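You operate a simulated robot arm through the tools that you are given. There is no shell and no other tool. Be economical: measure what you need, move in short steps, check, and stop when the job is done.

Carry out the task below with a simulated robot arm. There is one attempt and no reset: what you move stays moved.

TASK
Fold the ironing mat and shut the press.
Fine: the pink napkin goes on the folding board first; turn the press catch shut.

It is judged by the outcome, as a careful person would: the job done as asked, and still so three seconds after it is handed in. It fails if anything else is knocked over, pushed out of place, dropped, spilled or broken. Flat cloth is picked up by pressing the open fingertips on it (5 to 10 N) and closing them slowly along it; thin cloth reads only 2 to 8 mm in the jaws.

THE ROBOT
A 6-joint arm with a two-finger parallel gripper, fixed in place. Base frame: the origin is at the foot of the arm, x ahead of it, y to its left, z up; the work surface is at about z = 850. Lengths are in mm, angles in rad, forces in N, time in s.
With the tool pointing down near the work surface it reaches from about 360 to 820 mm from the base axis. Its first joint turns from -2.897 to 2.897 rad. Payload 3.91 kg.
The TCP is the grasp point between the finger pads, 30 mm short of the fingertips. In the tool frame z runs along the fingers and y along their closing line. The gripper opens to 110 mm. The fingers are 20 mm wide and 10 mm thick; the gripper's body (48 by 112 mm) begins 55 mm behind the TCP.
Orientation is told as [roll, pitch, yaw] about the base's x, y, z axes, in that order, counted from this pose: with the fingers straight down and closing along the base's y, the tool's x points along the base's -x, its y along +y and its z along -z.

THE INTERFACE
- The arm moves only by the tool servo_tool. Its argument "motion" is a list that holds one entry, the list of rows, each a list of 7 numbers: the shift along the tool's x, y, z in mm, then the turn, a rotation vector about the tool's x, y, z in degrees, then the opening, from 0 (shut) to 1 (fully open). In form: [[[dx, dy, dz, ax, ay, az, claw], ...]]. A call has 1 to 10 rows; each row is the pose to reach, as a shift and turn from the pose commanded when the call began, along the tool's axes at that moment. A row lasts 0.2 s, in which the tool goes at most 50 mm and 0.15 rad; a call with a longer step from one row to the next is refused whole, and so is a gripper value outside its range. A pose out of reach is approached as far as the arm can. The call stops where the force on the tool passes 90 N (or 10 N more than at its start, if that is more) or the arm is blocked; 0.2 s more then pass. The fingers move at their own pace (about 45 mm/s each) and stop on an object; they squeeze with about 23 N. The grip force told is the motor's: it shows also when the fingers shut on nothing. Time passes only in rows, and 0.2 s behind the last, so rows that repeat a pose let the fingers close. It gives the time, the measured TCP pose, the force on the tool (base axes), the opening and the grip force at its end, in the units of the frame above (readings bear some noise), with the torque about the TCP (base axes, N m) and any sound that the robot's microphone picked up.
- Cameras (640 x 400 px; columns grow to the right, rows downward): "scene" is fixed at [38.3, 649.3, 1590.6]; the picture's right is [-0.28, -0.96, 0.00], its down [-0.70, 0.20, -0.69] and it looks along [0.66, -0.19, -0.73] (base axes); focal length 214 px, centre (320, 200). "wrist" rides on the gripper at [77, 7, -114] in the tool frame; the picture's right is [-0.09, 1.00, 0.00], its down [-0.80, -0.07, -0.59] and it looks along [-0.59, -0.05, 0.80] (tool axes); focal length 270 px, centre (320, 200). There is no depth. A picture from a camera that has moved, and an enlarged one, comes with that camera's place and axes in the base frame and with its lens. The place of the scene camera against the robot may be out by one fixed shift of up to 18 mm in any direction.
- snapshot(camera): a new picture of that camera. The clock stands still meanwhile.
- move_column(by): slides the trunk up (or, below 0, down) by that many mm; the arm rides with it, the base frame stays. It gives what a move gives, with no picture.
- zoom(camera, box): a new picture of the part [left, top, right, bottom] of that camera's present view, enlarged. The clock stands still meanwhile.
- job_done(): hands the job in; it is judged then, once.

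Go step by step. Nothing tells you positions but the pictures and the camera data: compare them with the known pose of the tool, close in by small moves and look again before you grip or let go. The budget is 120 turns and 64 pictures, counting those below and the enlarged ones. Unless the task says otherwise, let go and move clear before handing in, and close with one line.

The tools are called after "Call:" as name(argument=value, ...) on one line, values as JSON. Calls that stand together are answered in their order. servo_tool: Moves the arm, as the interface text tells. Its arguments: {"type":"object","properties":{"motion":{"type":"array","items":{"type":"array","items":{"type":"array","items":{"type":"number"}}}}},"required":["motion"]} The other tools are called the same way: move_column (by) slides the trunk up or down; snapshot (camera) takes a picture; zoom (camera, box) takes an enlarged picture of a part of a camera's view; job_done () hands the job in.

At the start:

```text
time: 0.0
position: [268.6, 303.9, 1375.6]
ee_rot: [0.001, 0.0, 0.001]
contact_force: [-0.5, 0.0, -1.0]
moment: [-0.04, 0.0, -0.01]
opening: 109.7
grip_force: 0.0
trunk travel left (down, up): [-550.0, 60.0]
```

scene: 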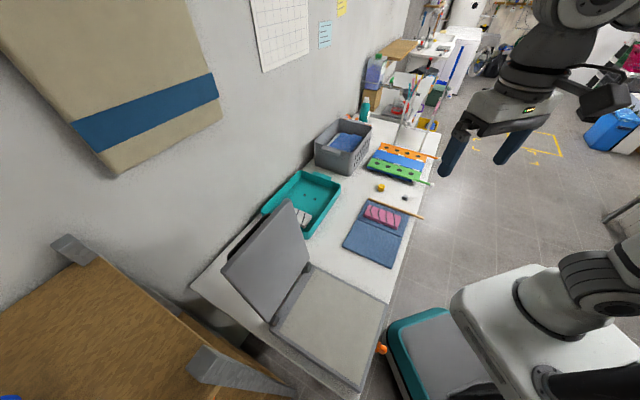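
wrist: 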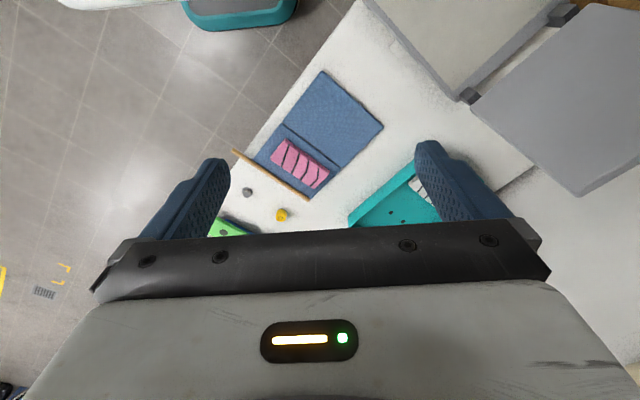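

I see a table with a press (grey lid open, light bed), a blue mat with a pink napkin on it, a teal tray, a grey basket and some small items. I'll look closer first.

Call:
zoom(camera="scene", box=[320, 130, 460, 280])

Call:
zoom(camera="scene", box=[190, 180, 420, 400])

Call:
zoom(camera="wrist", box=[200, 0, 640, 240])

```text
2.67 times, centred on (390, 205) of scene
camera zoom: at [38.3, 649.3, 1590.6], right [-0.28, -0.96, 0.0], down [-0.7, 0.2, -0.69], along [0.66, -0.19, -0.73], focal length 572 px, centre (133, 187)
```

zoom: 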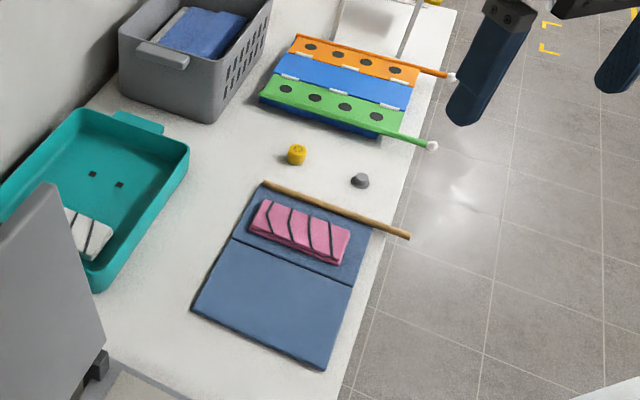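

```text
1.82 times, centred on (305, 290) of scene
camera zoom: at [38.3, 649.3, 1590.6], right [-0.28, -0.96, 0.0], down [-0.7, 0.2, -0.69], along [0.66, -0.19, -0.73], focal length 390 px, centre (347, 36)
```

zoom: 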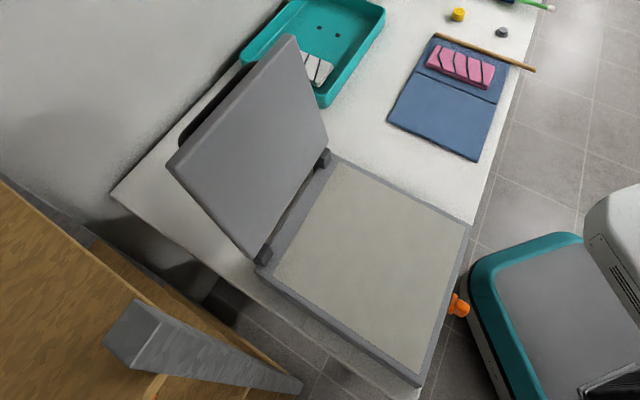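

```text
1.45 times, centred on (420, 120) of wrist
camera zoom: at [190.9, 310.6, 1490.9], right [0.09, 1.0, 0.0], down [0.8, -0.07, 0.59], along [0.59, -0.05, -0.8], focal length 393 px, centre (174, 316)
```

zoom: 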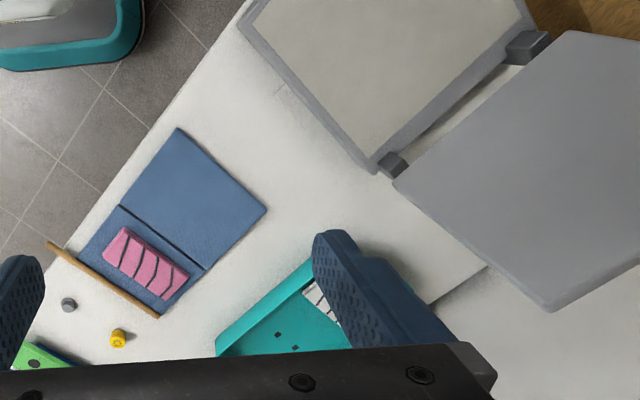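

I take the blue creased cloth with the dowel to be the ironing mat (crease near (490,265), dowel near (570,150)). The orange/blue/green perforated thing near (820,0) should be the folding board, so I'll zoom in on it to confirm.

Call:
zoom(camera="scene", box=[360, 130, 440, 190])

Call:
zoom(camera="scene", box=[335, 190, 435, 270])

Call:
move_column(by=-250)

```text
6.67 times, centred on (400, 160) of scene
camera zoom: at [38.3, 649.3, 1590.6], right [-0.28, -0.96, 0.0], down [-0.7, 0.2, -0.69], along [0.66, -0.19, -0.73], focal length 1430 px, centre (-213, 467)
```

zoom: 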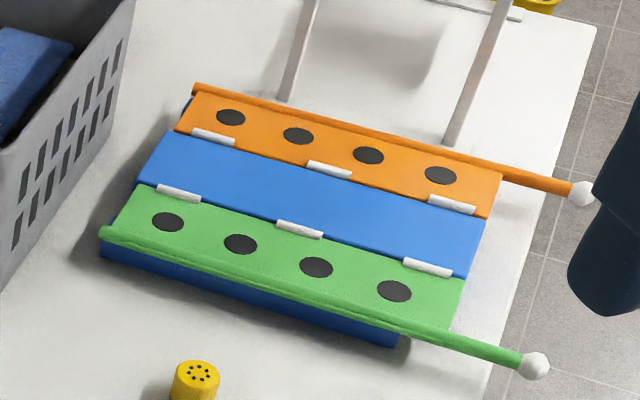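

```text
5.00 times, centred on (385, 230) of scene
camera zoom: at [38.3, 649.3, 1590.6], right [-0.28, -0.96, 0.0], down [-0.7, 0.2, -0.69], along [0.66, -0.19, -0.73], focal length 1072 px, centre (-5, 50)
```

zoom: 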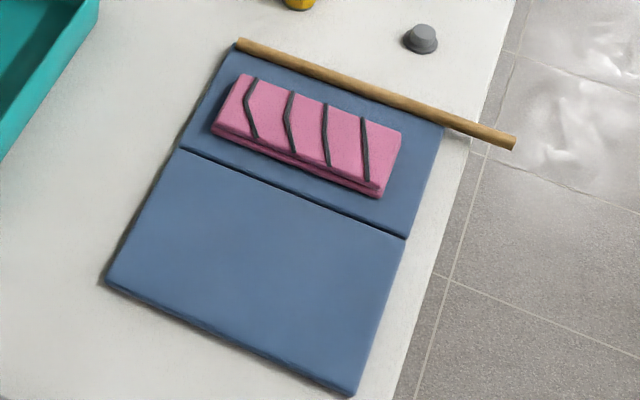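

```text
time: 2.6
position: [267.7, 304.4, 1126.4]
ee_rot: [0.001, -0.001, 0.0]
contact_force: [-0.5, 0.6, -0.6]
moment: [-0.02, 0.02, 0.0]
opening: 110.0
grip_force: 0.1
trunk travel left (down, up): [-300.0, 310.0]
```

It's the folding board, with a middle panel and two hinged flaps with rods. I'll move over the napkin with the tool yawed 45° (table edge direction) and look.

Call:
servo_tool(motion=[[[-25, -17, 12, 0, 0, -6, 1], [-50, -34, 24, 0, 0, -12, 1], [-75, -51, 36, 0, 0, -18, 1], [-100, -68, 48, 0, 0, -24, 1], [-125, -85, 60, 0, 0, -30, 1], [-150, -102, 72, 0, 0, -36, 1], [-175, -119, 84, 0, 0, -42, 1], [-201, -136, 96, 0, 0, -45, 1], [-201, -136, 96, 0, 0, -45, 1]]])

Call:
snapshot(camera="wrist")

```text
time: 4.6
position: [468.4, 167.4, 1028.8]
ee_rot: [0.001, 0.0, 0.786]
contact_force: [0.2, 0.5, -0.5]
moment: [-0.01, 0.0, -0.03]
opening: 110.3
grip_force: 0.0
trunk travel left (down, up): [-300.0, 310.0]
```

```text
56 pictures are left
camera wrist: at [409.9, 117.9, 1144.8], right [-0.64, 0.77, 0.0], down [0.62, 0.52, 0.59], along [0.46, 0.38, -0.8], focal length 270 px, centre (320, 200)
```

wrist: 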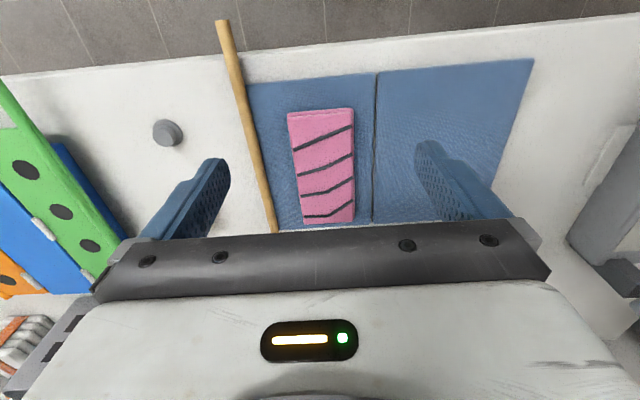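

The napkin spans about n 463–620 mm from the base along the table's depth and s 183–254 along the edge, about 68 wide. I'll move over its centre and lower to look at its thickness.

Call:
servo_tool(motion=[[[-30, -2, 30, 0, 0, 0, 1], [-60, -4, 60, 0, 0, 0, 1], [-90, -5, 95, 0, 0, 0, 1], [-90, -5, 108, 0, 0, 0, 1], [-90, -5, 108, 0, 0, 0, 1]]])

Call:
snapshot(camera="wrist")

Call:
zoom(camera="scene", box=[335, 180, 435, 260])

```text
time: 5.8
position: [536.3, 228.2, 920.5]
ee_rot: [0.001, 0.001, 0.786]
contact_force: [0.0, -0.4, 0.1]
moment: [0.01, 0.02, -0.01]
opening: 109.9
grip_force: 0.2
trunk travel left (down, up): [-300.0, 310.0]
```

```text
55 pictures are left
camera wrist: at [477.4, 177.9, 1035.2], right [-0.64, 0.77, 0.0], down [0.62, 0.52, 0.59], along [0.46, 0.38, -0.8], focal length 270 px, centre (320, 200)
```

wrist: 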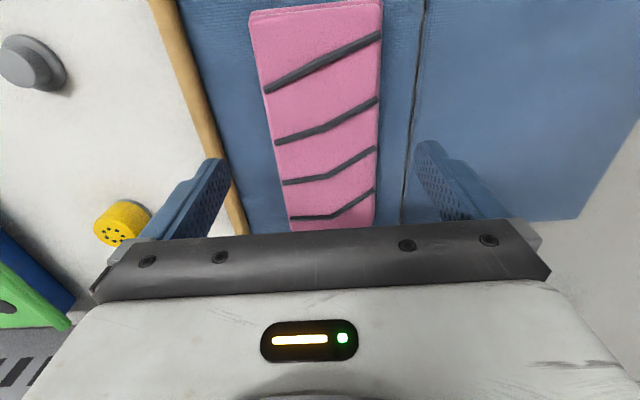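

```text
5.00 times, centred on (385, 220) of scene
camera zoom: at [38.3, 649.3, 1590.6], right [-0.28, -0.96, 0.0], down [-0.7, 0.2, -0.69], along [0.66, -0.19, -0.73], focal length 1072 px, centre (-5, 100)
```

zoom: 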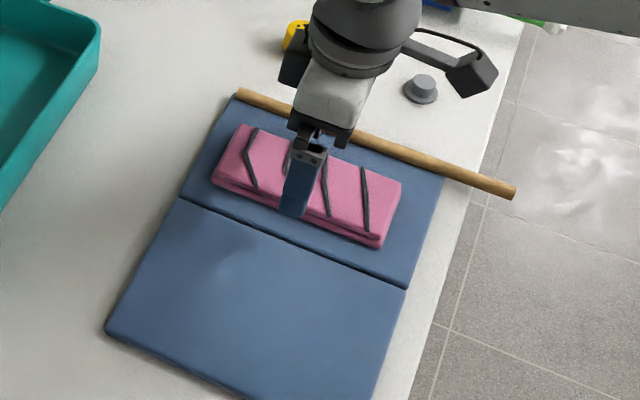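

The napkin is a thick folded bundle about 71 mm wide and the tool is centred on it. I'll straddle it, lowering in short steps until it nearly touches the mat.

Call:
servo_tool(motion=[[[0, -2, 10, 0, 0, 0, 1], [0, -2, 20, 0, 0, 0, 1], [0, -2, 28, 0, 0, 0, 1], [0, -2, 32, 0, 0, 0, 1], [0, -2, 32, 0, 0, 0, 1]]])

Call:
zoom(camera="scene", box=[345, 190, 415, 246])

```text
time: 7.0
position: [539.2, 226.6, 889.7]
ee_rot: [0.001, 0.001, 0.786]
contact_force: [0.1, 0.7, 2.6]
moment: [0.05, 0.08, -0.03]
opening: 110.0
grip_force: 0.1
trunk travel left (down, up): [-300.0, 310.0]
```

```text
7.14 times, centred on (380, 218) of scene
camera zoom: at [38.3, 649.3, 1590.6], right [-0.28, -0.96, 0.0], down [-0.7, 0.2, -0.69], along [0.66, -0.19, -0.73], focal length 1532 px, centre (-109, 71)
```

zoom: 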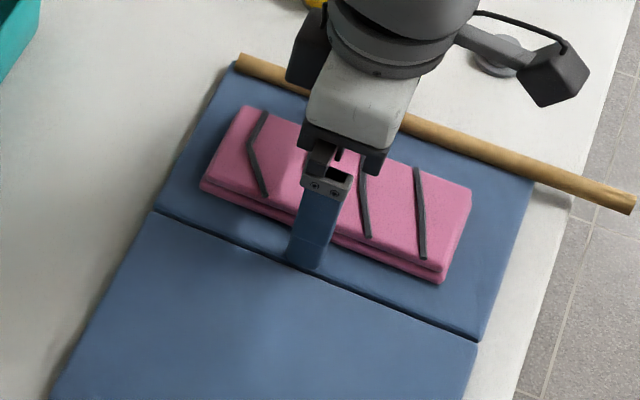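

Fingertips touch the mat lightly, straddling the napkin. Lift 1 mm and close.

Call:
servo_tool(motion=[[[0, 0, -2, 0, 0, 0, 0.8], [0, 0, -2, 0, 0, 0, 0.65], [0, 0, -2, 0, 0, 0, 0.55], [0, 0, -2, 0, 0, 0, 0.45], [0, 0, -2, 0, 0, 0, 0.35], [0, 0, -2, 0, 0, 0, 0.35]]])

Call:
zoom(camera="scene", box=[345, 190, 415, 246])

```text
time: 8.4
position: [538.0, 226.8, 892.2]
ee_rot: [0.0, 0.0, 0.786]
contact_force: [-0.5, 0.3, 0.9]
moment: [-0.01, 0.02, 0.02]
opening: 69.0
grip_force: 23.4
trunk travel left (down, up): [-300.0, 310.0]
```

```text
7.14 times, centred on (380, 218) of scene
camera zoom: at [38.3, 649.3, 1590.6], right [-0.28, -0.96, 0.0], down [-0.7, 0.2, -0.69], along [0.66, -0.19, -0.73], focal length 1532 px, centre (-109, 71)
```

zoom: 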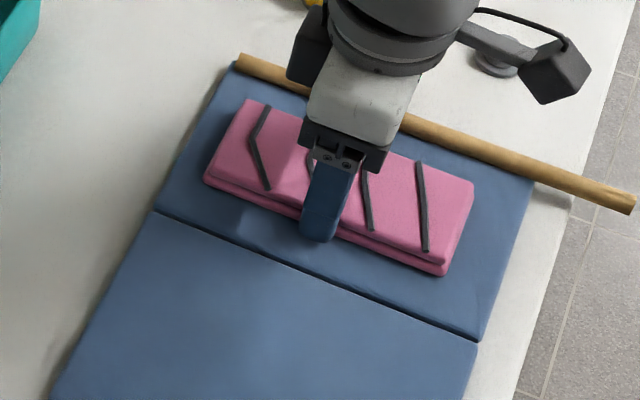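

The napkin holds at 69 mm with a full grip. Lift and carry toward the board, stopping short to look.

Call:
servo_tool(motion=[[[0, 0, -15, 0, 0, 0, 0.3], [0, 0, -50, 0, 0, 0, 0.3], [0, 0, -95, 0, 0, 0, 0.3], [0, -45, -120, 0, 0, 0, 0.3], [0, -90, -130, 0, 0, 0, 0.3], [0, -135, -130, 0, 0, 0, 0.3], [0, -180, -130, 0, 0, 0, 0.3], [0, -225, -130, 0, 0, 0, 0.3], [0, -250, -130, 0, 0, 0, 0.3], [0, -250, -130, 0, 0, 0, 0.3]]])

Call:
snapshot(camera="wrist")

Call:
snapshot(camera="scene")

```text
refused: row 4 steps farther than a row can; nothing moved
```

```text
51 pictures are left
camera wrist: at [479.1, 177.1, 1006.5], right [-0.64, 0.77, 0.0], down [0.62, 0.52, 0.59], along [0.46, 0.38, -0.8], focal length 270 px, centre (320, 200)
```

wrist: 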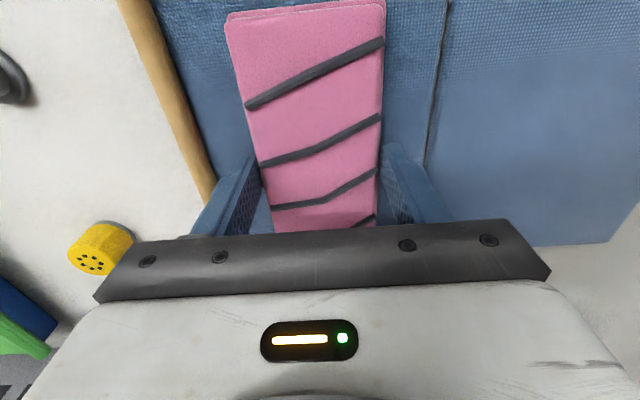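

```text
50 pictures are left
```

scene: 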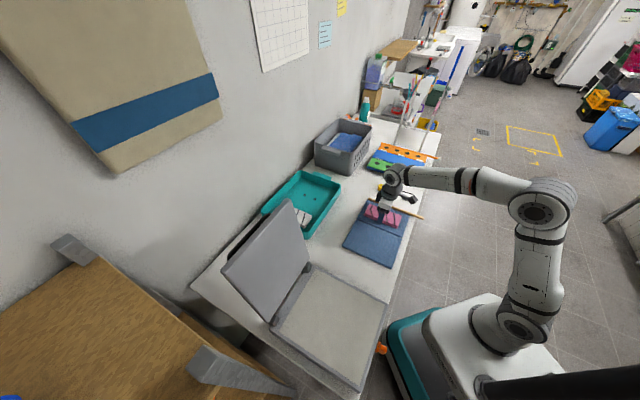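

One row was too long, so nothing moved; I'll repeat it with shorter steps.

Call:
servo_tool(motion=[[[0, 0, -10, 0, 0, 0, 0.3], [0, 0, -40, 0, 0, 0, 0.3], [0, 0, -80, 0, 0, 0, 0.3], [0, -35, -105, 0, 0, 0, 0.3], [0, -75, -125, 0, 0, 0, 0.3], [0, -120, -130, 0, 0, 0, 0.3], [0, -165, -130, 0, 0, 0, 0.3], [0, -210, -130, 0, 0, 0, 0.3], [0, -250, -130, 0, 0, 0, 0.3], [0, -250, -130, 0, 0, 0, 0.3]]])

Call:
snapshot(camera="wrist")

Call:
snapshot(camera="scene")

```text
time: 10.6
position: [717.1, 48.5, 1023.0]
ee_rot: [-0.002, 0.0, 0.784]
contact_force: [0.6, -0.1, -0.7]
moment: [0.02, 0.01, 0.0]
opening: 33.0
grip_force: 0.1
trunk travel left (down, up): [-300.0, 310.0]
```

```text
49 pictures are left
camera wrist: at [655.8, -0.7, 1136.1], right [-0.64, 0.77, 0.0], down [0.62, 0.52, 0.59], along [0.45, 0.38, -0.8], focal length 270 px, centre (320, 200)
```

wrist: 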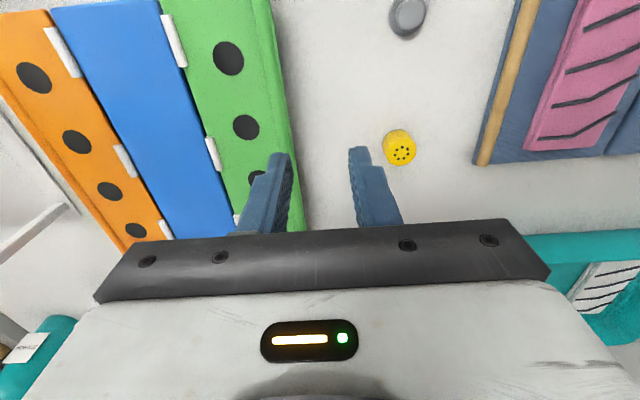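

```text
48 pictures are left
```

scene: 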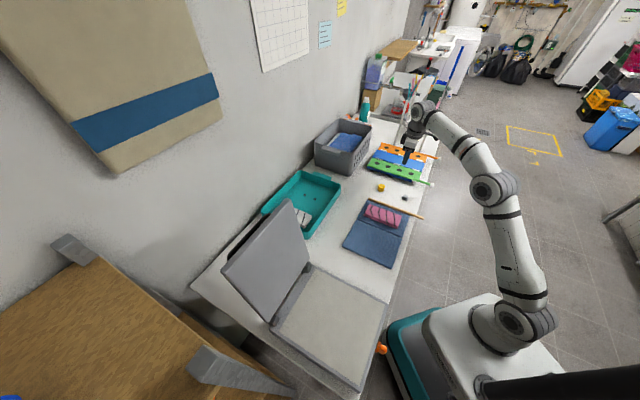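

The napkin slipped out and still lies on the mat; the board's middle panel is at s 590–690, n ≈ 450–715. I'll go back over the napkin.

Call:
servo_tool(motion=[[[0, 45, 0, 0, 0, 0, 1], [0, 90, 0, 0, 0, 0, 1], [0, 135, 0, 0, 0, 0, 1], [0, 180, 0, 0, 0, 0, 1], [0, 225, 10, 0, 0, 0, 1], [0, 254, 40, 0, 0, 0, 1], [0, 254, 70, 0, 0, 0, 1], [0, 254, 100, 0, 0, 0, 1], [0, 254, 100, 0, 0, 0, 1]]])

Call:
snapshot(camera="wrist")

Call:
zoom(camera="scene", box=[345, 190, 415, 246])

```text
time: 12.6
position: [533.8, 229.5, 922.5]
ee_rot: [0.0, 0.0, 0.786]
contact_force: [-1.9, -0.2, -0.4]
moment: [-0.02, 0.01, -0.01]
opening: 110.0
grip_force: 0.0
trunk travel left (down, up): [-300.0, 310.0]
```

```text
47 pictures are left
camera wrist: at [474.8, 179.5, 1036.2], right [-0.64, 0.77, 0.0], down [0.62, 0.52, 0.59], along [0.46, 0.38, -0.8], focal length 270 px, centre (320, 200)
```

wrist: 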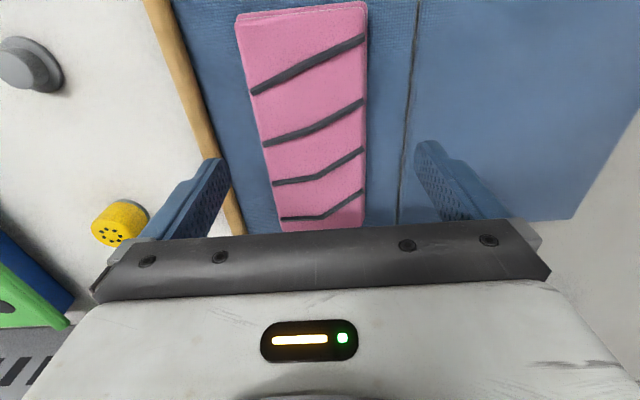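

```text
7.14 times, centred on (380, 218) of scene
camera zoom: at [38.3, 649.3, 1590.6], right [-0.28, -0.96, 0.0], down [-0.7, 0.2, -0.69], along [0.66, -0.19, -0.73], focal length 1532 px, centre (-109, 71)
```

zoom: 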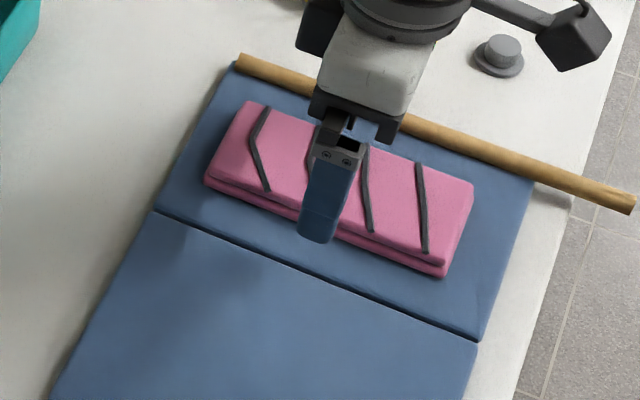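

The napkin sits centred at s≈221. I'll straddle it again with fingertips down on the mat, close with a higher squeeze command, and lift slowly.

Call:
servo_tool(motion=[[[0, -6, 15, 0, 0, 0, 1], [0, -6, 28, 0, 0, 0, 1], [0, -6, 34, 0, 0, 0, 1], [0, -6, 34, 0, 0, 0, 0.7], [0, -6, 34, 0, 0, 0, 0.5], [0, -6, 34, 0, 0, 0, 0.3], [0, -6, 34, 0, 0, 0, 0], [0, -6, 34, 0, 0, 0, 0], [0, -6, 34, 0, 0, 0, 0]]])

Call:
servo_tool(motion=[[[0, 0, -2, 0, 0, 0, 0], [0, 0, -4, 0, 0, 0, 0], [0, 0, -6, 0, 0, 0, 0], [0, 0, -8, 0, 0, 0, 0], [0, 0, -10, 0, 0, 0, 0], [0, 0, -12, 0, 0, 0, 0]]])

Call:
zoom(camera="scene", box=[345, 190, 415, 246])

```text
time: 14.6
position: [539.1, 225.7, 889.3]
ee_rot: [-0.002, -0.001, 0.784]
contact_force: [-5.2, 7.3, 18.0]
moment: [0.71, 0.73, -0.05]
opening: 69.2
grip_force: 23.2
trunk travel left (down, up): [-300.0, 310.0]
```

```text
time: 16.0
position: [539.7, 225.7, 900.0]
ee_rot: [-0.002, 0.0, 0.787]
contact_force: [-0.6, 0.1, -1.3]
moment: [0.01, 0.02, 0.02]
opening: 69.2
grip_force: 23.0
trunk travel left (down, up): [-300.0, 310.0]
```

```text
7.14 times, centred on (380, 218) of scene
camera zoom: at [38.3, 649.3, 1590.6], right [-0.28, -0.96, 0.0], down [-0.7, 0.2, -0.69], along [0.66, -0.19, -0.73], focal length 1532 px, centre (-109, 71)
```

zoom: 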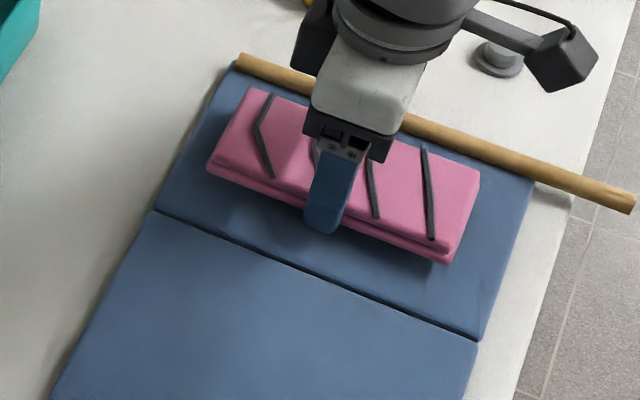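

It is lifting with the grip steady this time. Continue slowly.

Call:
servo_tool(motion=[[[0, 0, -6, 0, 0, 0, 0], [0, 0, -12, 0, 0, 0, 0], [0, 0, -20, 0, 0, 0, 0], [0, 0, -28, 0, 0, 0, 0], [0, 0, -36, 0, 0, 0, 0], [0, 0, -44, 0, 0, 0, 0], [0, 0, -52, 0, 0, 0, 0], [0, 0, -60, 0, 0, 0, 0], [0, 0, -68, 0, 0, 0, 0], [0, 0, -72, 0, 0, 0, 0]]])

Call:
servo_tool(motion=[[[0, -4, 0, 0, 0, 0, 0], [0, -12, 0, 0, 0, 0, 0], [0, -24, 0, 0, 0, 0, 0], [0, -38, 0, 0, 0, 0, 0], [0, -52, 0, 0, 0, 0, 0], [0, -66, 0, 0, 0, 0, 0], [0, -80, 0, 0, 0, 0, 0], [0, -94, 0, 0, 0, 0, 0], [0, -106, 0, 0, 0, 0, 0], [0, -114, 0, 0, 0, 0, 0]]])

Call:
snapshot(camera="wrist")

```text
time: 18.2
position: [539.7, 226.9, 972.1]
ee_rot: [-0.001, 0.0, 0.785]
contact_force: [-1.3, -0.4, -0.6]
moment: [-0.01, 0.03, 0.01]
opening: 69.1
grip_force: 23.3
trunk travel left (down, up): [-300.0, 310.0]
```

```text
time: 20.4
position: [621.2, 144.3, 972.6]
ee_rot: [0.0, 0.0, 0.787]
contact_force: [0.0, 0.5, 0.2]
moment: [-0.01, 0.04, 0.03]
opening: 69.2
grip_force: 23.2
trunk travel left (down, up): [-300.0, 310.0]
```

```text
44 pictures are left
camera wrist: at [561.3, 94.0, 1087.2], right [-0.64, 0.77, 0.0], down [0.62, 0.52, 0.59], along [0.46, 0.38, -0.8], focal length 270 px, centre (320, 200)
```

wrist: 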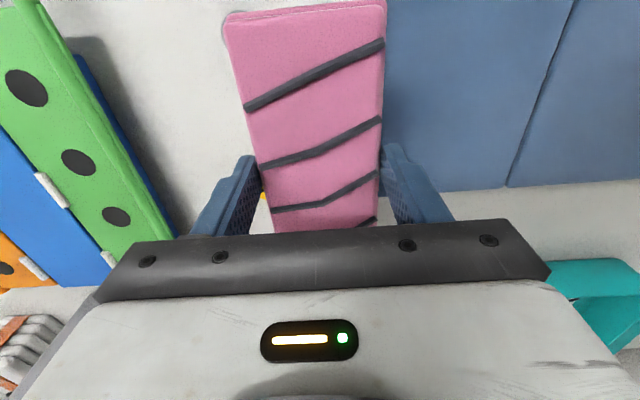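

Napkin still held. Continue along the table edge towards the board's middle panel.

Call:
servo_tool(motion=[[[0, -6, 0, 0, 0, 0, 0], [0, -16, 0, 0, 0, 0, 0], [0, -30, 0, 0, 0, 0, 0], [0, -46, 0, 0, 0, 0, 0], [0, -64, 0, 0, 0, 0, 0], [0, -82, 0, 0, 0, 0, 0], [0, -100, 0, 0, 0, 0, 0], [0, -118, 0, 0, 0, 0, 0], [0, -134, 0, 0, 0, 0, 0], [0, -148, 0, 0, 0, 0, 0]]])

Call:
servo_tool(motion=[[[0, -8, 0, 0, 0, 0, 0], [1, -20, 0, 0, 0, 0, 0], [2, -36, 0, 0, 0, 0, 0], [3, -54, 0, 0, 0, 0, 0], [4, -72, 0, 0, 0, 0, 0], [5, -90, 0, 0, 0, 0, 0], [6, -108, 0, 0, 0, 0, 0], [6, -126, 0, 0, 0, 0, 0], [6, -142, 0, 0, 0, 0, 0], [6, -152, 0, 0, 0, 0, 0]]])

Call:
snapshot(camera="wrist")

Call:
zoom(camera="scene", box=[350, 120, 450, 200])

```text
time: 22.6
position: [724.4, 39.2, 973.3]
ee_rot: [0.0, -0.001, 0.783]
contact_force: [-0.3, 0.5, -0.3]
moment: [0.0, 0.02, 0.03]
opening: 69.3
grip_force: 23.0
trunk travel left (down, up): [-300.0, 310.0]
```

```text
time: 24.8
position: [777.0, -54.7, 955.8]
ee_rot: [0.0, 0.001, 0.786]
contact_force: [-0.2, 0.2, -0.5]
moment: [-0.04, -0.04, -0.01]
opening: 69.2
grip_force: 23.1
out of reach, approached as far as the arm can: row 6, 7, 8, 9, 10
trunk travel left (down, up): [-300.0, 310.0]
```

```text
43 pictures are left
camera wrist: at [717.2, -105.1, 1070.3], right [-0.64, 0.77, 0.0], down [0.62, 0.52, 0.59], along [0.45, 0.38, -0.8], focal length 270 px, centre (320, 200)
```

wrist: 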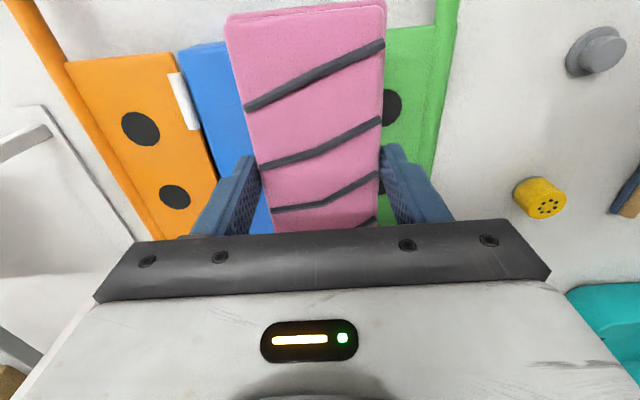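

```text
5.00 times, centred on (400, 160) of scene
camera zoom: at [38.3, 649.3, 1590.6], right [-0.28, -0.96, 0.0], down [-0.7, 0.2, -0.69], along [0.66, -0.19, -0.73], focal length 1072 px, centre (-80, 400)
```

zoom: 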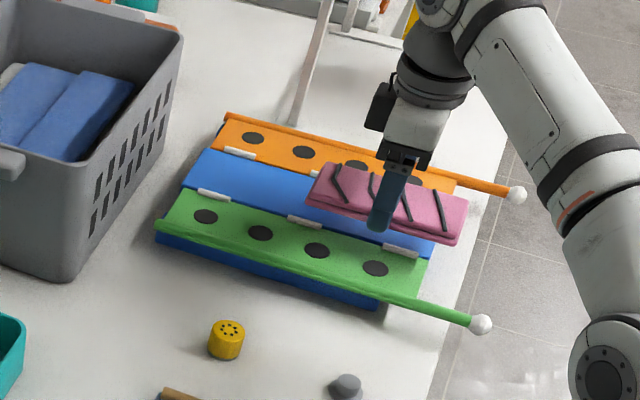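

The arm is out of reach at this column height, since the shoulder sits low. I'll raise the column and come down with the arm for more horizontal reach.

Call:
move_column(by=200)

Call:
servo_tool(motion=[[[0, 0, 0, 0, 0, 0, 0], [0, 0, 0, 0, 0, 0, 0]]])

```text
time: 26.9
position: [777.2, -55.4, 1155.5]
ee_rot: [-0.001, -0.002, 0.786]
contact_force: [0.1, -0.1, 0.4]
moment: [0.01, 0.01, -0.03]
opening: 69.2
grip_force: 23.3
trunk travel left (down, up): [-500.0, 110.0]
```

```text
time: 27.6
position: [777.5, -55.8, 1156.5]
ee_rot: [0.0, 0.0, 0.785]
contact_force: [-0.1, 0.7, -0.6]
moment: [0.01, 0.02, -0.01]
opening: 69.1
grip_force: 22.5
trunk travel left (down, up): [-500.0, 110.0]
```

Call:
servo_tool(motion=[[[0, 0, 8, 0, 0, 0, 0], [0, 0, 24, 0, 0, 0, 0], [0, 0, 44, 0, 0, 0, 0], [0, 0, 66, 0, 0, 0, 0], [0, 0, 88, 0, 0, 0, 0], [0, 0, 110, 0, 0, 0, 0], [0, 0, 132, 0, 0, 0, 0], [0, 0, 152, 0, 0, 0, 0], [0, 0, 168, 0, 0, 0, 0], [0, 0, 176, 0, 0, 0, 0]]])

Call:
servo_tool(motion=[[[-2, -6, 0, 0, 0, 0, 0], [-5, -14, 0, 0, 0, 0, 0], [-9, -22, 0, 0, 0, 0, 0], [-14, -32, 0, 0, 0, 0, 0], [-19, -40, 0, 0, 0, 0, 0], [-25, -47, 0, 0, 0, 0, 0], [-30, -51, 0, 0, 0, 0, 0], [-35, -51, 0, 0, 0, 0, 0], [-35, -51, 0, 0, 0, 0, 0]]])

Call:
snapshot(camera="wrist")

Call:
zoom(camera="scene", box=[350, 120, 450, 200])

```text
time: 29.8
position: [776.6, -56.4, 979.7]
ee_rot: [-0.002, 0.0, 0.784]
contact_force: [-0.1, 0.3, -0.4]
moment: [-0.02, -0.01, 0.02]
opening: 69.2
grip_force: 23.9
trunk travel left (down, up): [-500.0, 110.0]
```

```text
time: 31.8
position: [823.2, -65.6, 978.8]
ee_rot: [0.0, 0.0, 0.785]
contact_force: [-0.1, 0.0, -0.4]
moment: [0.02, -0.01, 0.04]
opening: 69.1
grip_force: 23.6
out of reach, approached as far as the arm can: row 6, 7, 8, 9
trunk travel left (down, up): [-500.0, 110.0]
```

```text
41 pictures are left
camera wrist: at [763.5, -115.2, 1092.2], right [-0.64, 0.77, 0.0], down [0.62, 0.52, 0.59], along [0.45, 0.38, -0.8], focal length 270 px, centre (320, 200)
```

wrist: 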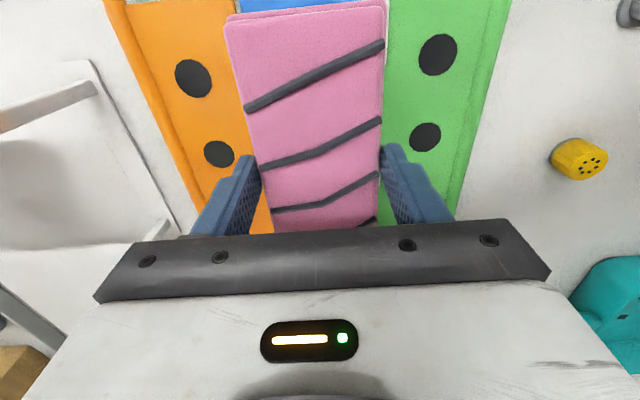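

```text
5.00 times, centred on (400, 160) of scene
camera zoom: at [38.3, 649.3, 1590.6], right [-0.28, -0.96, 0.0], down [-0.7, 0.2, -0.69], along [0.66, -0.19, -0.73], focal length 1072 px, centre (-80, 400)
```

zoom: 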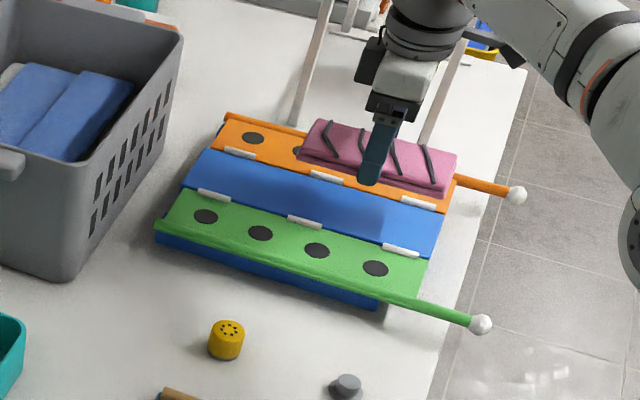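

Now at n=536, s=628, and combining both wrist views puts the middle panel at s 580–669 with its top at z≈895–900. I'll lower slowly.

Call:
servo_tool(motion=[[[2, 3, 6, 0, 0, 0, 0], [2, 3, 12, 0, 0, 0, 0], [2, 3, 18, 0, 0, 0, 0], [2, 3, 24, 0, 0, 0, 0], [2, 3, 30, 0, 0, 0, 0], [2, 3, 30, 0, 0, 0, 0]]])

Call:
zoom(camera="scene", box=[350, 120, 450, 200])

```text
time: 33.1
position: [819.7, -64.3, 947.1]
ee_rot: [0.001, -0.001, 0.786]
contact_force: [0.0, -0.8, 0.8]
moment: [0.0, -0.01, -0.01]
opening: 69.2
grip_force: 22.7
trunk travel left (down, up): [-500.0, 110.0]
```

```text
5.00 times, centred on (400, 160) of scene
camera zoom: at [38.3, 649.3, 1590.6], right [-0.28, -0.96, 0.0], down [-0.7, 0.2, -0.69], along [0.66, -0.19, -0.73], focal length 1072 px, centre (-80, 400)
```

zoom: 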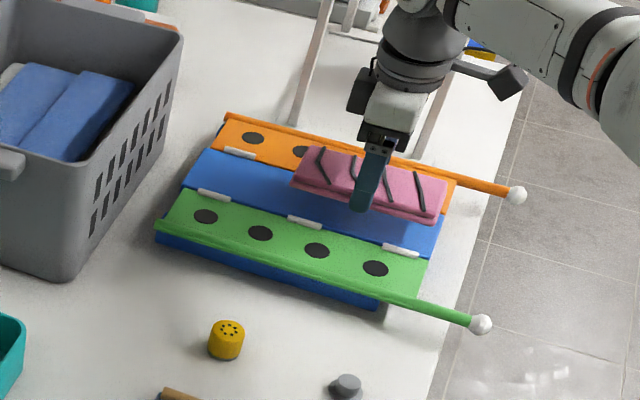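

Call:
servo_tool(motion=[[[0, 0, 6, 0, 0, 0, 0], [0, 0, 12, 0, 0, 0, 0], [0, 0, 17, 0, 0, 0, 0], [0, 0, 20, 0, 0, 0, 0], [0, 0, 20, 0, 0, 0, 0]]])

Call:
zoom(camera="scene", box=[365, 130, 435, 186])

Call:
snapshot(camera="wrist")

```text
time: 34.4
position: [819.9, -65.6, 927.4]
ee_rot: [-0.002, 0.001, 0.785]
contact_force: [-0.5, -0.4, -0.1]
moment: [-0.01, -0.03, -0.01]
opening: 68.9
grip_force: 23.4
trunk travel left (down, up): [-500.0, 110.0]
```

```text
7.14 times, centred on (400, 158) of scene
camera zoom: at [38.3, 649.3, 1590.6], right [-0.28, -0.96, 0.0], down [-0.7, 0.2, -0.69], along [0.66, -0.19, -0.73], focal length 1532 px, centre (-251, 500)
```

zoom: 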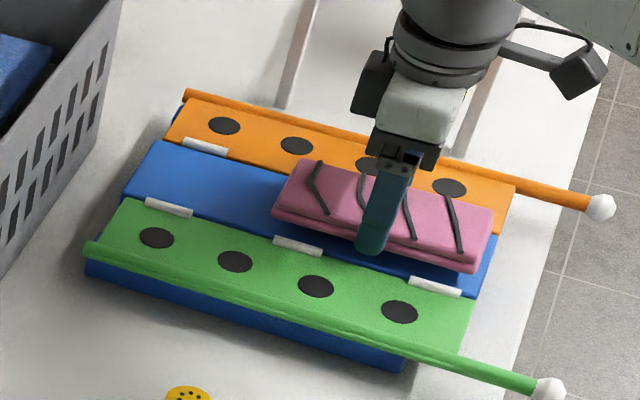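

```text
37 pictures are left
camera wrist: at [759.5, -115.0, 1041.6], right [-0.64, 0.77, 0.0], down [0.62, 0.52, 0.59], along [0.45, 0.38, -0.8], focal length 270 px, centre (320, 200)
```

wrist: 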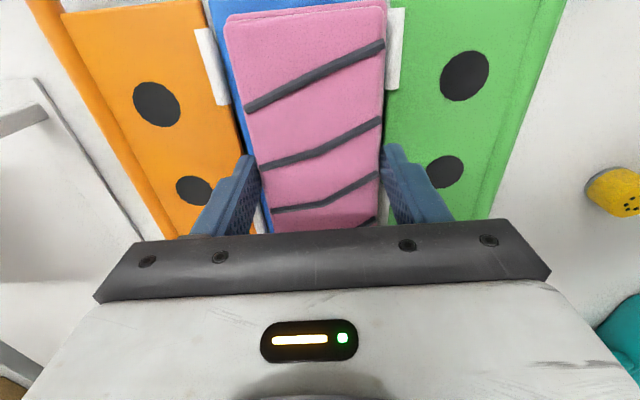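

Alignment over the middle panel is good. Lower until light contact.

Call:
servo_tool(motion=[[[0, -1, 3, 0, 0, 0, 0], [0, -1, 6, 0, 0, 0, 0], [0, -1, 8, 0, 0, 0, 0], [0, -1, 10, 0, 0, 0, 0], [0, -1, 10, 0, 0, 0, 0]]])

```text
time: 35.5
position: [820.0, -66.1, 917.3]
ee_rot: [0.001, 0.002, 0.785]
contact_force: [0.1, -1.1, -1.7]
moment: [0.01, 0.0, 0.01]
opening: 69.2
grip_force: 23.6
trunk travel left (down, up): [-500.0, 110.0]
```

Call:
servo_tool(motion=[[[0, 0, 2, 0, 0, 0, 0], [0, 0, 4, 0, 0, 0, 0], [0, 0, 6, 0, 0, 0, 0], [0, 0, 6, 0, 0, 0, 0]]])

Call:
zoom(camera="scene", box=[365, 130, 435, 186])

```text
time: 36.5
position: [819.9, -65.9, 915.6]
ee_rot: [-0.003, -0.004, 0.784]
contact_force: [7.0, 0.1, 18.3]
moment: [0.21, 0.54, 0.0]
opening: 68.7
grip_force: 22.6
trunk travel left (down, up): [-500.0, 110.0]
```

```text
7.14 times, centred on (400, 158) of scene
camera zoom: at [38.3, 649.3, 1590.6], right [-0.28, -0.96, 0.0], down [-0.7, 0.2, -0.69], along [0.66, -0.19, -0.73], focal length 1532 px, centre (-251, 500)
```

zoom: 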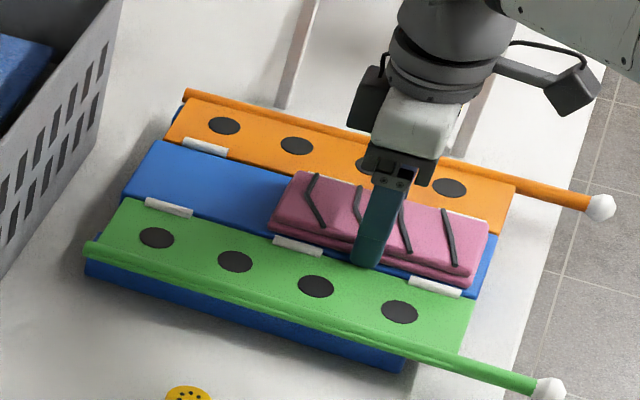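

Contact is made and the napkin lies on the middle panel. Ease the force, open a little and rise straight up.

Call:
servo_tool(motion=[[[0, 0, -4, 0, 0, 0, 0], [0, 0, -4, 0, 0, 0, 0.65], [0, 0, -4, 0, 0, 0, 0.72], [0, 0, -4, 0, 0, 0, 0.78], [0, 0, -4, 0, 0, 0, 0.78], [0, 0, -15, 0, 0, 0, 0.78], [0, 0, -40, 0, 0, 0, 0.78], [0, 0, -80, 0, 0, 0, 0.78], [0, 0, -110, 0, 0, 0, 0.78]]])

Call:
zoom(camera="scene", box=[365, 130, 435, 186])

```text
time: 38.5
position: [815.1, -65.3, 1021.3]
ee_rot: [0.0, 0.0, 0.787]
contact_force: [-0.6, 0.0, 1.2]
moment: [0.01, -0.02, -0.02]
opening: 85.9
grip_force: 0.0
out of reach, approached as far as the arm can: row 9
trunk travel left (down, up): [-500.0, 110.0]
```

```text
7.14 times, centred on (400, 158) of scene
camera zoom: at [38.3, 649.3, 1590.6], right [-0.28, -0.96, 0.0], down [-0.7, 0.2, -0.69], along [0.66, -0.19, -0.73], focal length 1532 px, centre (-251, 500)
```

zoom: 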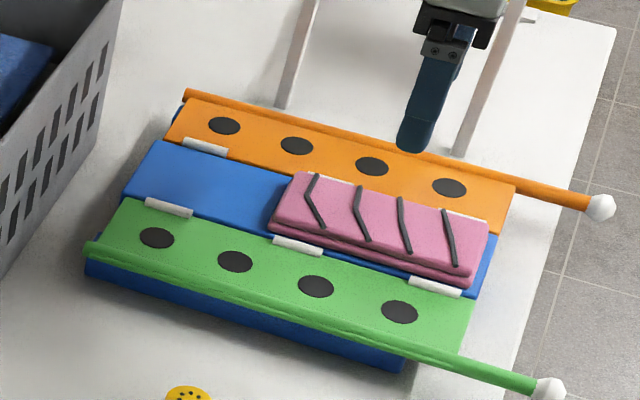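

The napkin rests fully on the folding board. Next is the mat: its dowel juts past the table edge near n≈380–411, s≈298, so I'll move there and look.

Call:
servo_tool(motion=[[[5, 20, 0, 0, 0, 0, 0.8], [16, 55, 0, 0, 0, 0, 0.8], [30, 95, 0, 0, 0, 0, 0.8], [44, 135, 0, 0, 0, 0, 0.8], [58, 175, 0, 0, 0, 0, 0.8], [72, 215, 0, 0, 0, 0, 0.8], [86, 255, 10, 0, 0, 0, 0.8], [100, 295, 20, 0, 0, 0, 0.8], [112, 325, 20, 0, 0, 0, 0.8], [112, 325, 20, 0, 0, 0, 0.8]]])

Call:
snapshot(camera="wrist")

```text
time: 40.8
position: [508.0, 83.8, 999.2]
ee_rot: [0.0, 0.001, 0.785]
contact_force: [0.2, 1.1, -0.1]
moment: [-0.02, -0.01, 0.01]
opening: 87.9
grip_force: 0.1
trunk travel left (down, up): [-500.0, 110.0]
```

```text
34 pictures are left
camera wrist: at [448.7, 34.8, 1113.9], right [-0.64, 0.77, 0.0], down [0.62, 0.52, 0.59], along [0.46, 0.38, -0.8], focal length 270 px, centre (320, 200)
```

wrist: 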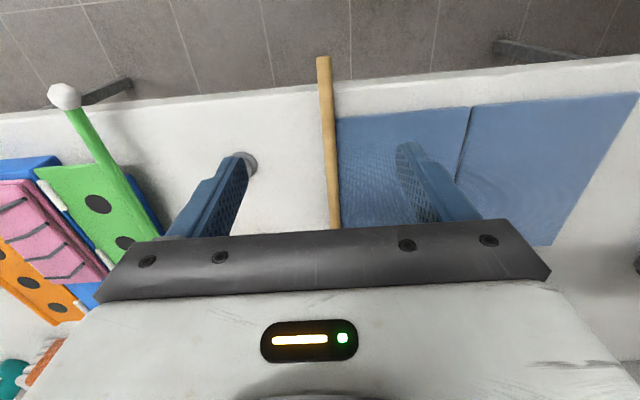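

The dowel's free end is at n≈381, s≈294, with the table edge at n≈403. I'll grip the overhanging stub at n≈390, first lowering above it to check.

Call:
servo_tool(motion=[[[10, 3, 20, 0, 0, 0, 0.6], [20, 6, 45, 0, 0, 0, 0.6], [29, 6, 75, 0, 0, 0, 0.6], [29, 6, 90, 0, 0, 0, 0.6], [29, 6, 90, 0, 0, 0, 0.6]]])

Call:
snapshot(camera="wrist")

Call:
zoom(camera="scene", box=[370, 180, 450, 244])

```text
time: 42.0
position: [481.4, 69.0, 911.0]
ee_rot: [0.0, 0.0, 0.786]
contact_force: [0.5, -0.2, -0.6]
moment: [0.0, -0.02, -0.02]
opening: 66.0
grip_force: 0.1
trunk travel left (down, up): [-500.0, 110.0]
```

```text
33 pictures are left
camera wrist: at [422.3, 18.7, 1024.1], right [-0.64, 0.77, 0.0], down [0.62, 0.52, 0.59], along [0.46, 0.38, -0.8], focal length 270 px, centre (320, 200)
```

wrist: 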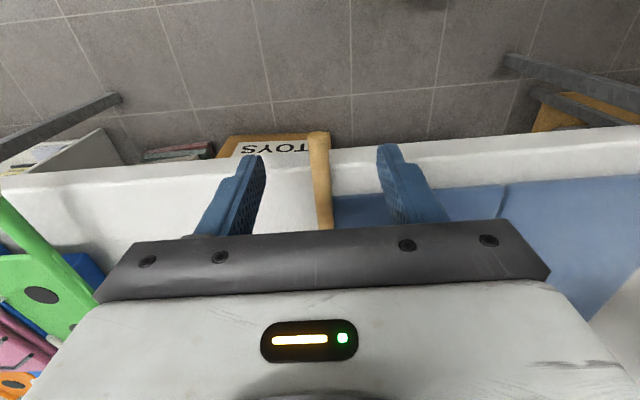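

```text
6.25 times, centred on (410, 212) of scene
camera zoom: at [38.3, 649.3, 1590.6], right [-0.28, -0.96, 0.0], down [-0.7, 0.2, -0.69], along [0.66, -0.19, -0.73], focal length 1340 px, centre (-242, 125)
```

zoom: 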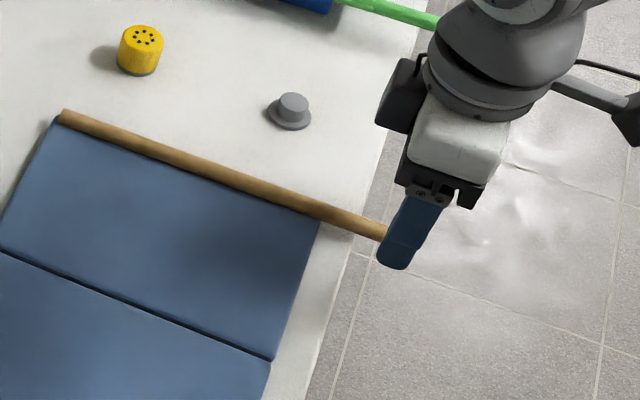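

The tool is lined up with the stub at n=389, s≈293, clear of the table edge. Lower and close on the dowel.

Call:
servo_tool(motion=[[[0, -2, 12, 0, 0, 0, 0.6], [0, -2, 24, 0, 0, 0, 0.6], [0, -2, 36, 0, 0, 0, 0.6], [0, -2, 42, 0, 0, 0, 0.6], [0, -2, 42, 0, 0, 0, 0.4], [0, -2, 42, 0, 0, 0, 0.2], [0, -2, 42, 0, 0, 0, 0], [0, -2, 42, 0, 0, 0, 0], [0, -2, 42, 0, 0, 0, 0]]])

Call:
zoom(camera="scene", box=[370, 180, 450, 244])

```text
time: 44.0
position: [483.9, 68.1, 869.3]
ee_rot: [-0.001, 0.002, 0.786]
contact_force: [-0.1, 1.0, 1.1]
moment: [0.0, 0.03, 0.06]
opening: 12.9
grip_force: 22.6
trunk travel left (down, up): [-500.0, 110.0]
```

```text
6.25 times, centred on (410, 212) of scene
camera zoom: at [38.3, 649.3, 1590.6], right [-0.28, -0.96, 0.0], down [-0.7, 0.2, -0.69], along [0.66, -0.19, -0.73], focal length 1340 px, centre (-242, 125)
```

zoom: 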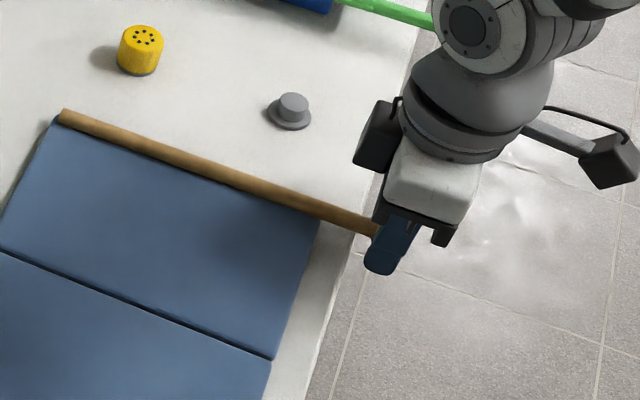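

The dowel is gripped at 12.9 mm. I'll raise it along an arc about the crease (s≈157, radius≈137).

Call:
servo_tool(motion=[[[0, 0.5, -12, 0, 0, 0, 0], [0, 2, -24, 0, 0, 0, 0], [0, 5, -35, 0, 0, 0, 0], [0, 8, -47, 0, 0, 0, 0], [0, 13, -58, 0, 0, 0, 0], [0, 18, -68, 0, 0, 0, 0], [0, 25, -79, 0, 0, 0, 0], [0, 32, -88, 0, 0, 0, 0]]])

Call:
zoom(camera="scene", box=[330, 180, 450, 276])

```text
time: 45.8
position: [461.0, 88.9, 957.0]
ee_rot: [0.0, 0.0, 0.786]
contact_force: [-1.6, -1.4, 0.5]
moment: [0.24, -0.2, -0.01]
opening: 12.4
grip_force: 22.8
trunk travel left (down, up): [-500.0, 110.0]
```

```text
4.17 times, centred on (390, 228) of scene
camera zoom: at [38.3, 649.3, 1590.6], right [-0.28, -0.96, 0.0], down [-0.7, 0.2, -0.69], along [0.66, -0.19, -0.73], focal length 894 px, centre (28, 83)
```

zoom: 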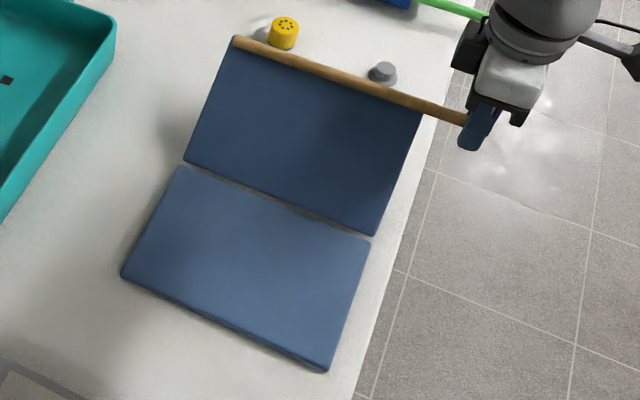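

The flap swings up cleanly and the base stays put. Continue past the vertical.

Call:
servo_tool(motion=[[[0, 17, -17, 0, 0, 0, 0], [0, 36, -30.6, 0, 0, 0, 0], [0, 58, -40.7, 0, 0, 0, 0], [0, 81, -46.8, 0, 0, 0, 0], [0, 105, -48.9, 0, 0, 0, 0], [0, 129, -46.8, 0, 0, 0, 0], [0, 152, -40.7, 0, 0, 0, 0], [0, 173, -30.6, 0, 0, 0, 0]]])

Call:
zoom(camera="scene", box=[330, 180, 450, 276])

```text
time: 47.5
position: [336.9, 213.6, 986.5]
ee_rot: [0.001, 0.001, 0.786]
contact_force: [-7.7, 2.1, 9.3]
moment: [-0.14, 0.39, 0.08]
opening: 12.7
grip_force: 23.2
trunk travel left (down, up): [-500.0, 110.0]
```

```text
4.17 times, centred on (390, 228) of scene
camera zoom: at [38.3, 649.3, 1590.6], right [-0.28, -0.96, 0.0], down [-0.7, 0.2, -0.69], along [0.66, -0.19, -0.73], focal length 894 px, centre (28, 83)
```

zoom: 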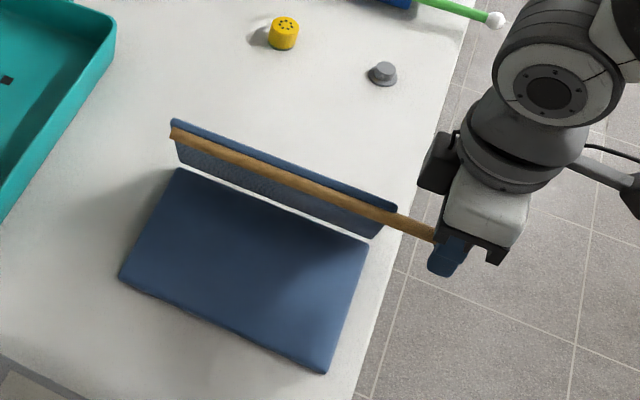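

The fold is past vertical; the slight outward force says my radius is a bit small, so I'll widen it and continue down.

Call:
servo_tool(motion=[[[0, 4, -2, 0, 0, 0, 0], [0, 14, 4, 0, 0, 0, 0], [0, 24, 9, 0, 0, 0, 0], [0, 33, 17, 0, 0, 0, 0], [0, 41, 26, 0, 0, 0, 0], [0, 49, 36, 0, 0, 0, 0], [0, 56, 47, 0, 0, 0, 0], [0, 61, 57, 0, 0, 0, 0], [0, 65, 67, 0, 0, 0, 0]]])

Call:
zoom(camera="scene", box=[330, 180, 450, 276])

```text
time: 49.5
position: [293.3, 258.3, 921.7]
ee_rot: [0.001, 0.0, 0.785]
contact_force: [-1.9, 1.7, 0.5]
moment: [-0.24, 0.29, 0.14]
opening: 12.5
grip_force: 22.9
trunk travel left (down, up): [-500.0, 110.0]
```

```text
4.17 times, centred on (390, 228) of scene
camera zoom: at [38.3, 649.3, 1590.6], right [-0.28, -0.96, 0.0], down [-0.7, 0.2, -0.69], along [0.66, -0.19, -0.73], focal length 894 px, centre (28, 83)
```

zoom: 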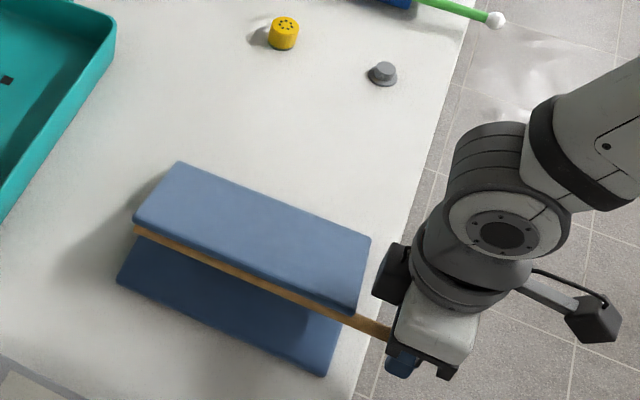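

Nearly down. Lower the rest and stop on contact.

Call:
servo_tool(motion=[[[0, 2, 8, 0, 0, 0, 0], [0, 4, 16, 0, 0, 0, 0], [0, 6, 24, 0, 0, 0, 0], [0, 7, 30, 0, 0, 0, 0], [0, 7, 34, 0, 0, 0, 0], [0, 7, 34, 0, 0, 0, 0]]])

Call:
zoom(camera="scene", box=[330, 180, 450, 276])

```text
time: 51.0
position: [286.8, 262.5, 887.4]
ee_rot: [-0.001, -0.001, 0.785]
contact_force: [-5.1, 0.4, 14.4]
moment: [0.09, -0.08, 0.23]
opening: 12.2
grip_force: 23.6
trunk travel left (down, up): [-500.0, 110.0]
```

```text
4.17 times, centred on (390, 228) of scene
camera zoom: at [38.3, 649.3, 1590.6], right [-0.28, -0.96, 0.0], down [-0.7, 0.2, -0.69], along [0.66, -0.19, -0.73], focal length 894 px, centre (28, 83)
```

zoom: 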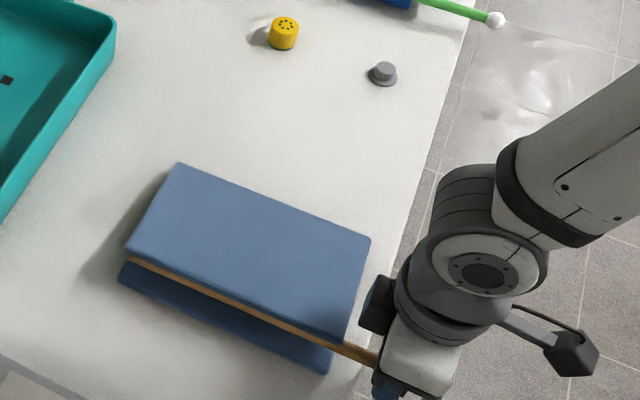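

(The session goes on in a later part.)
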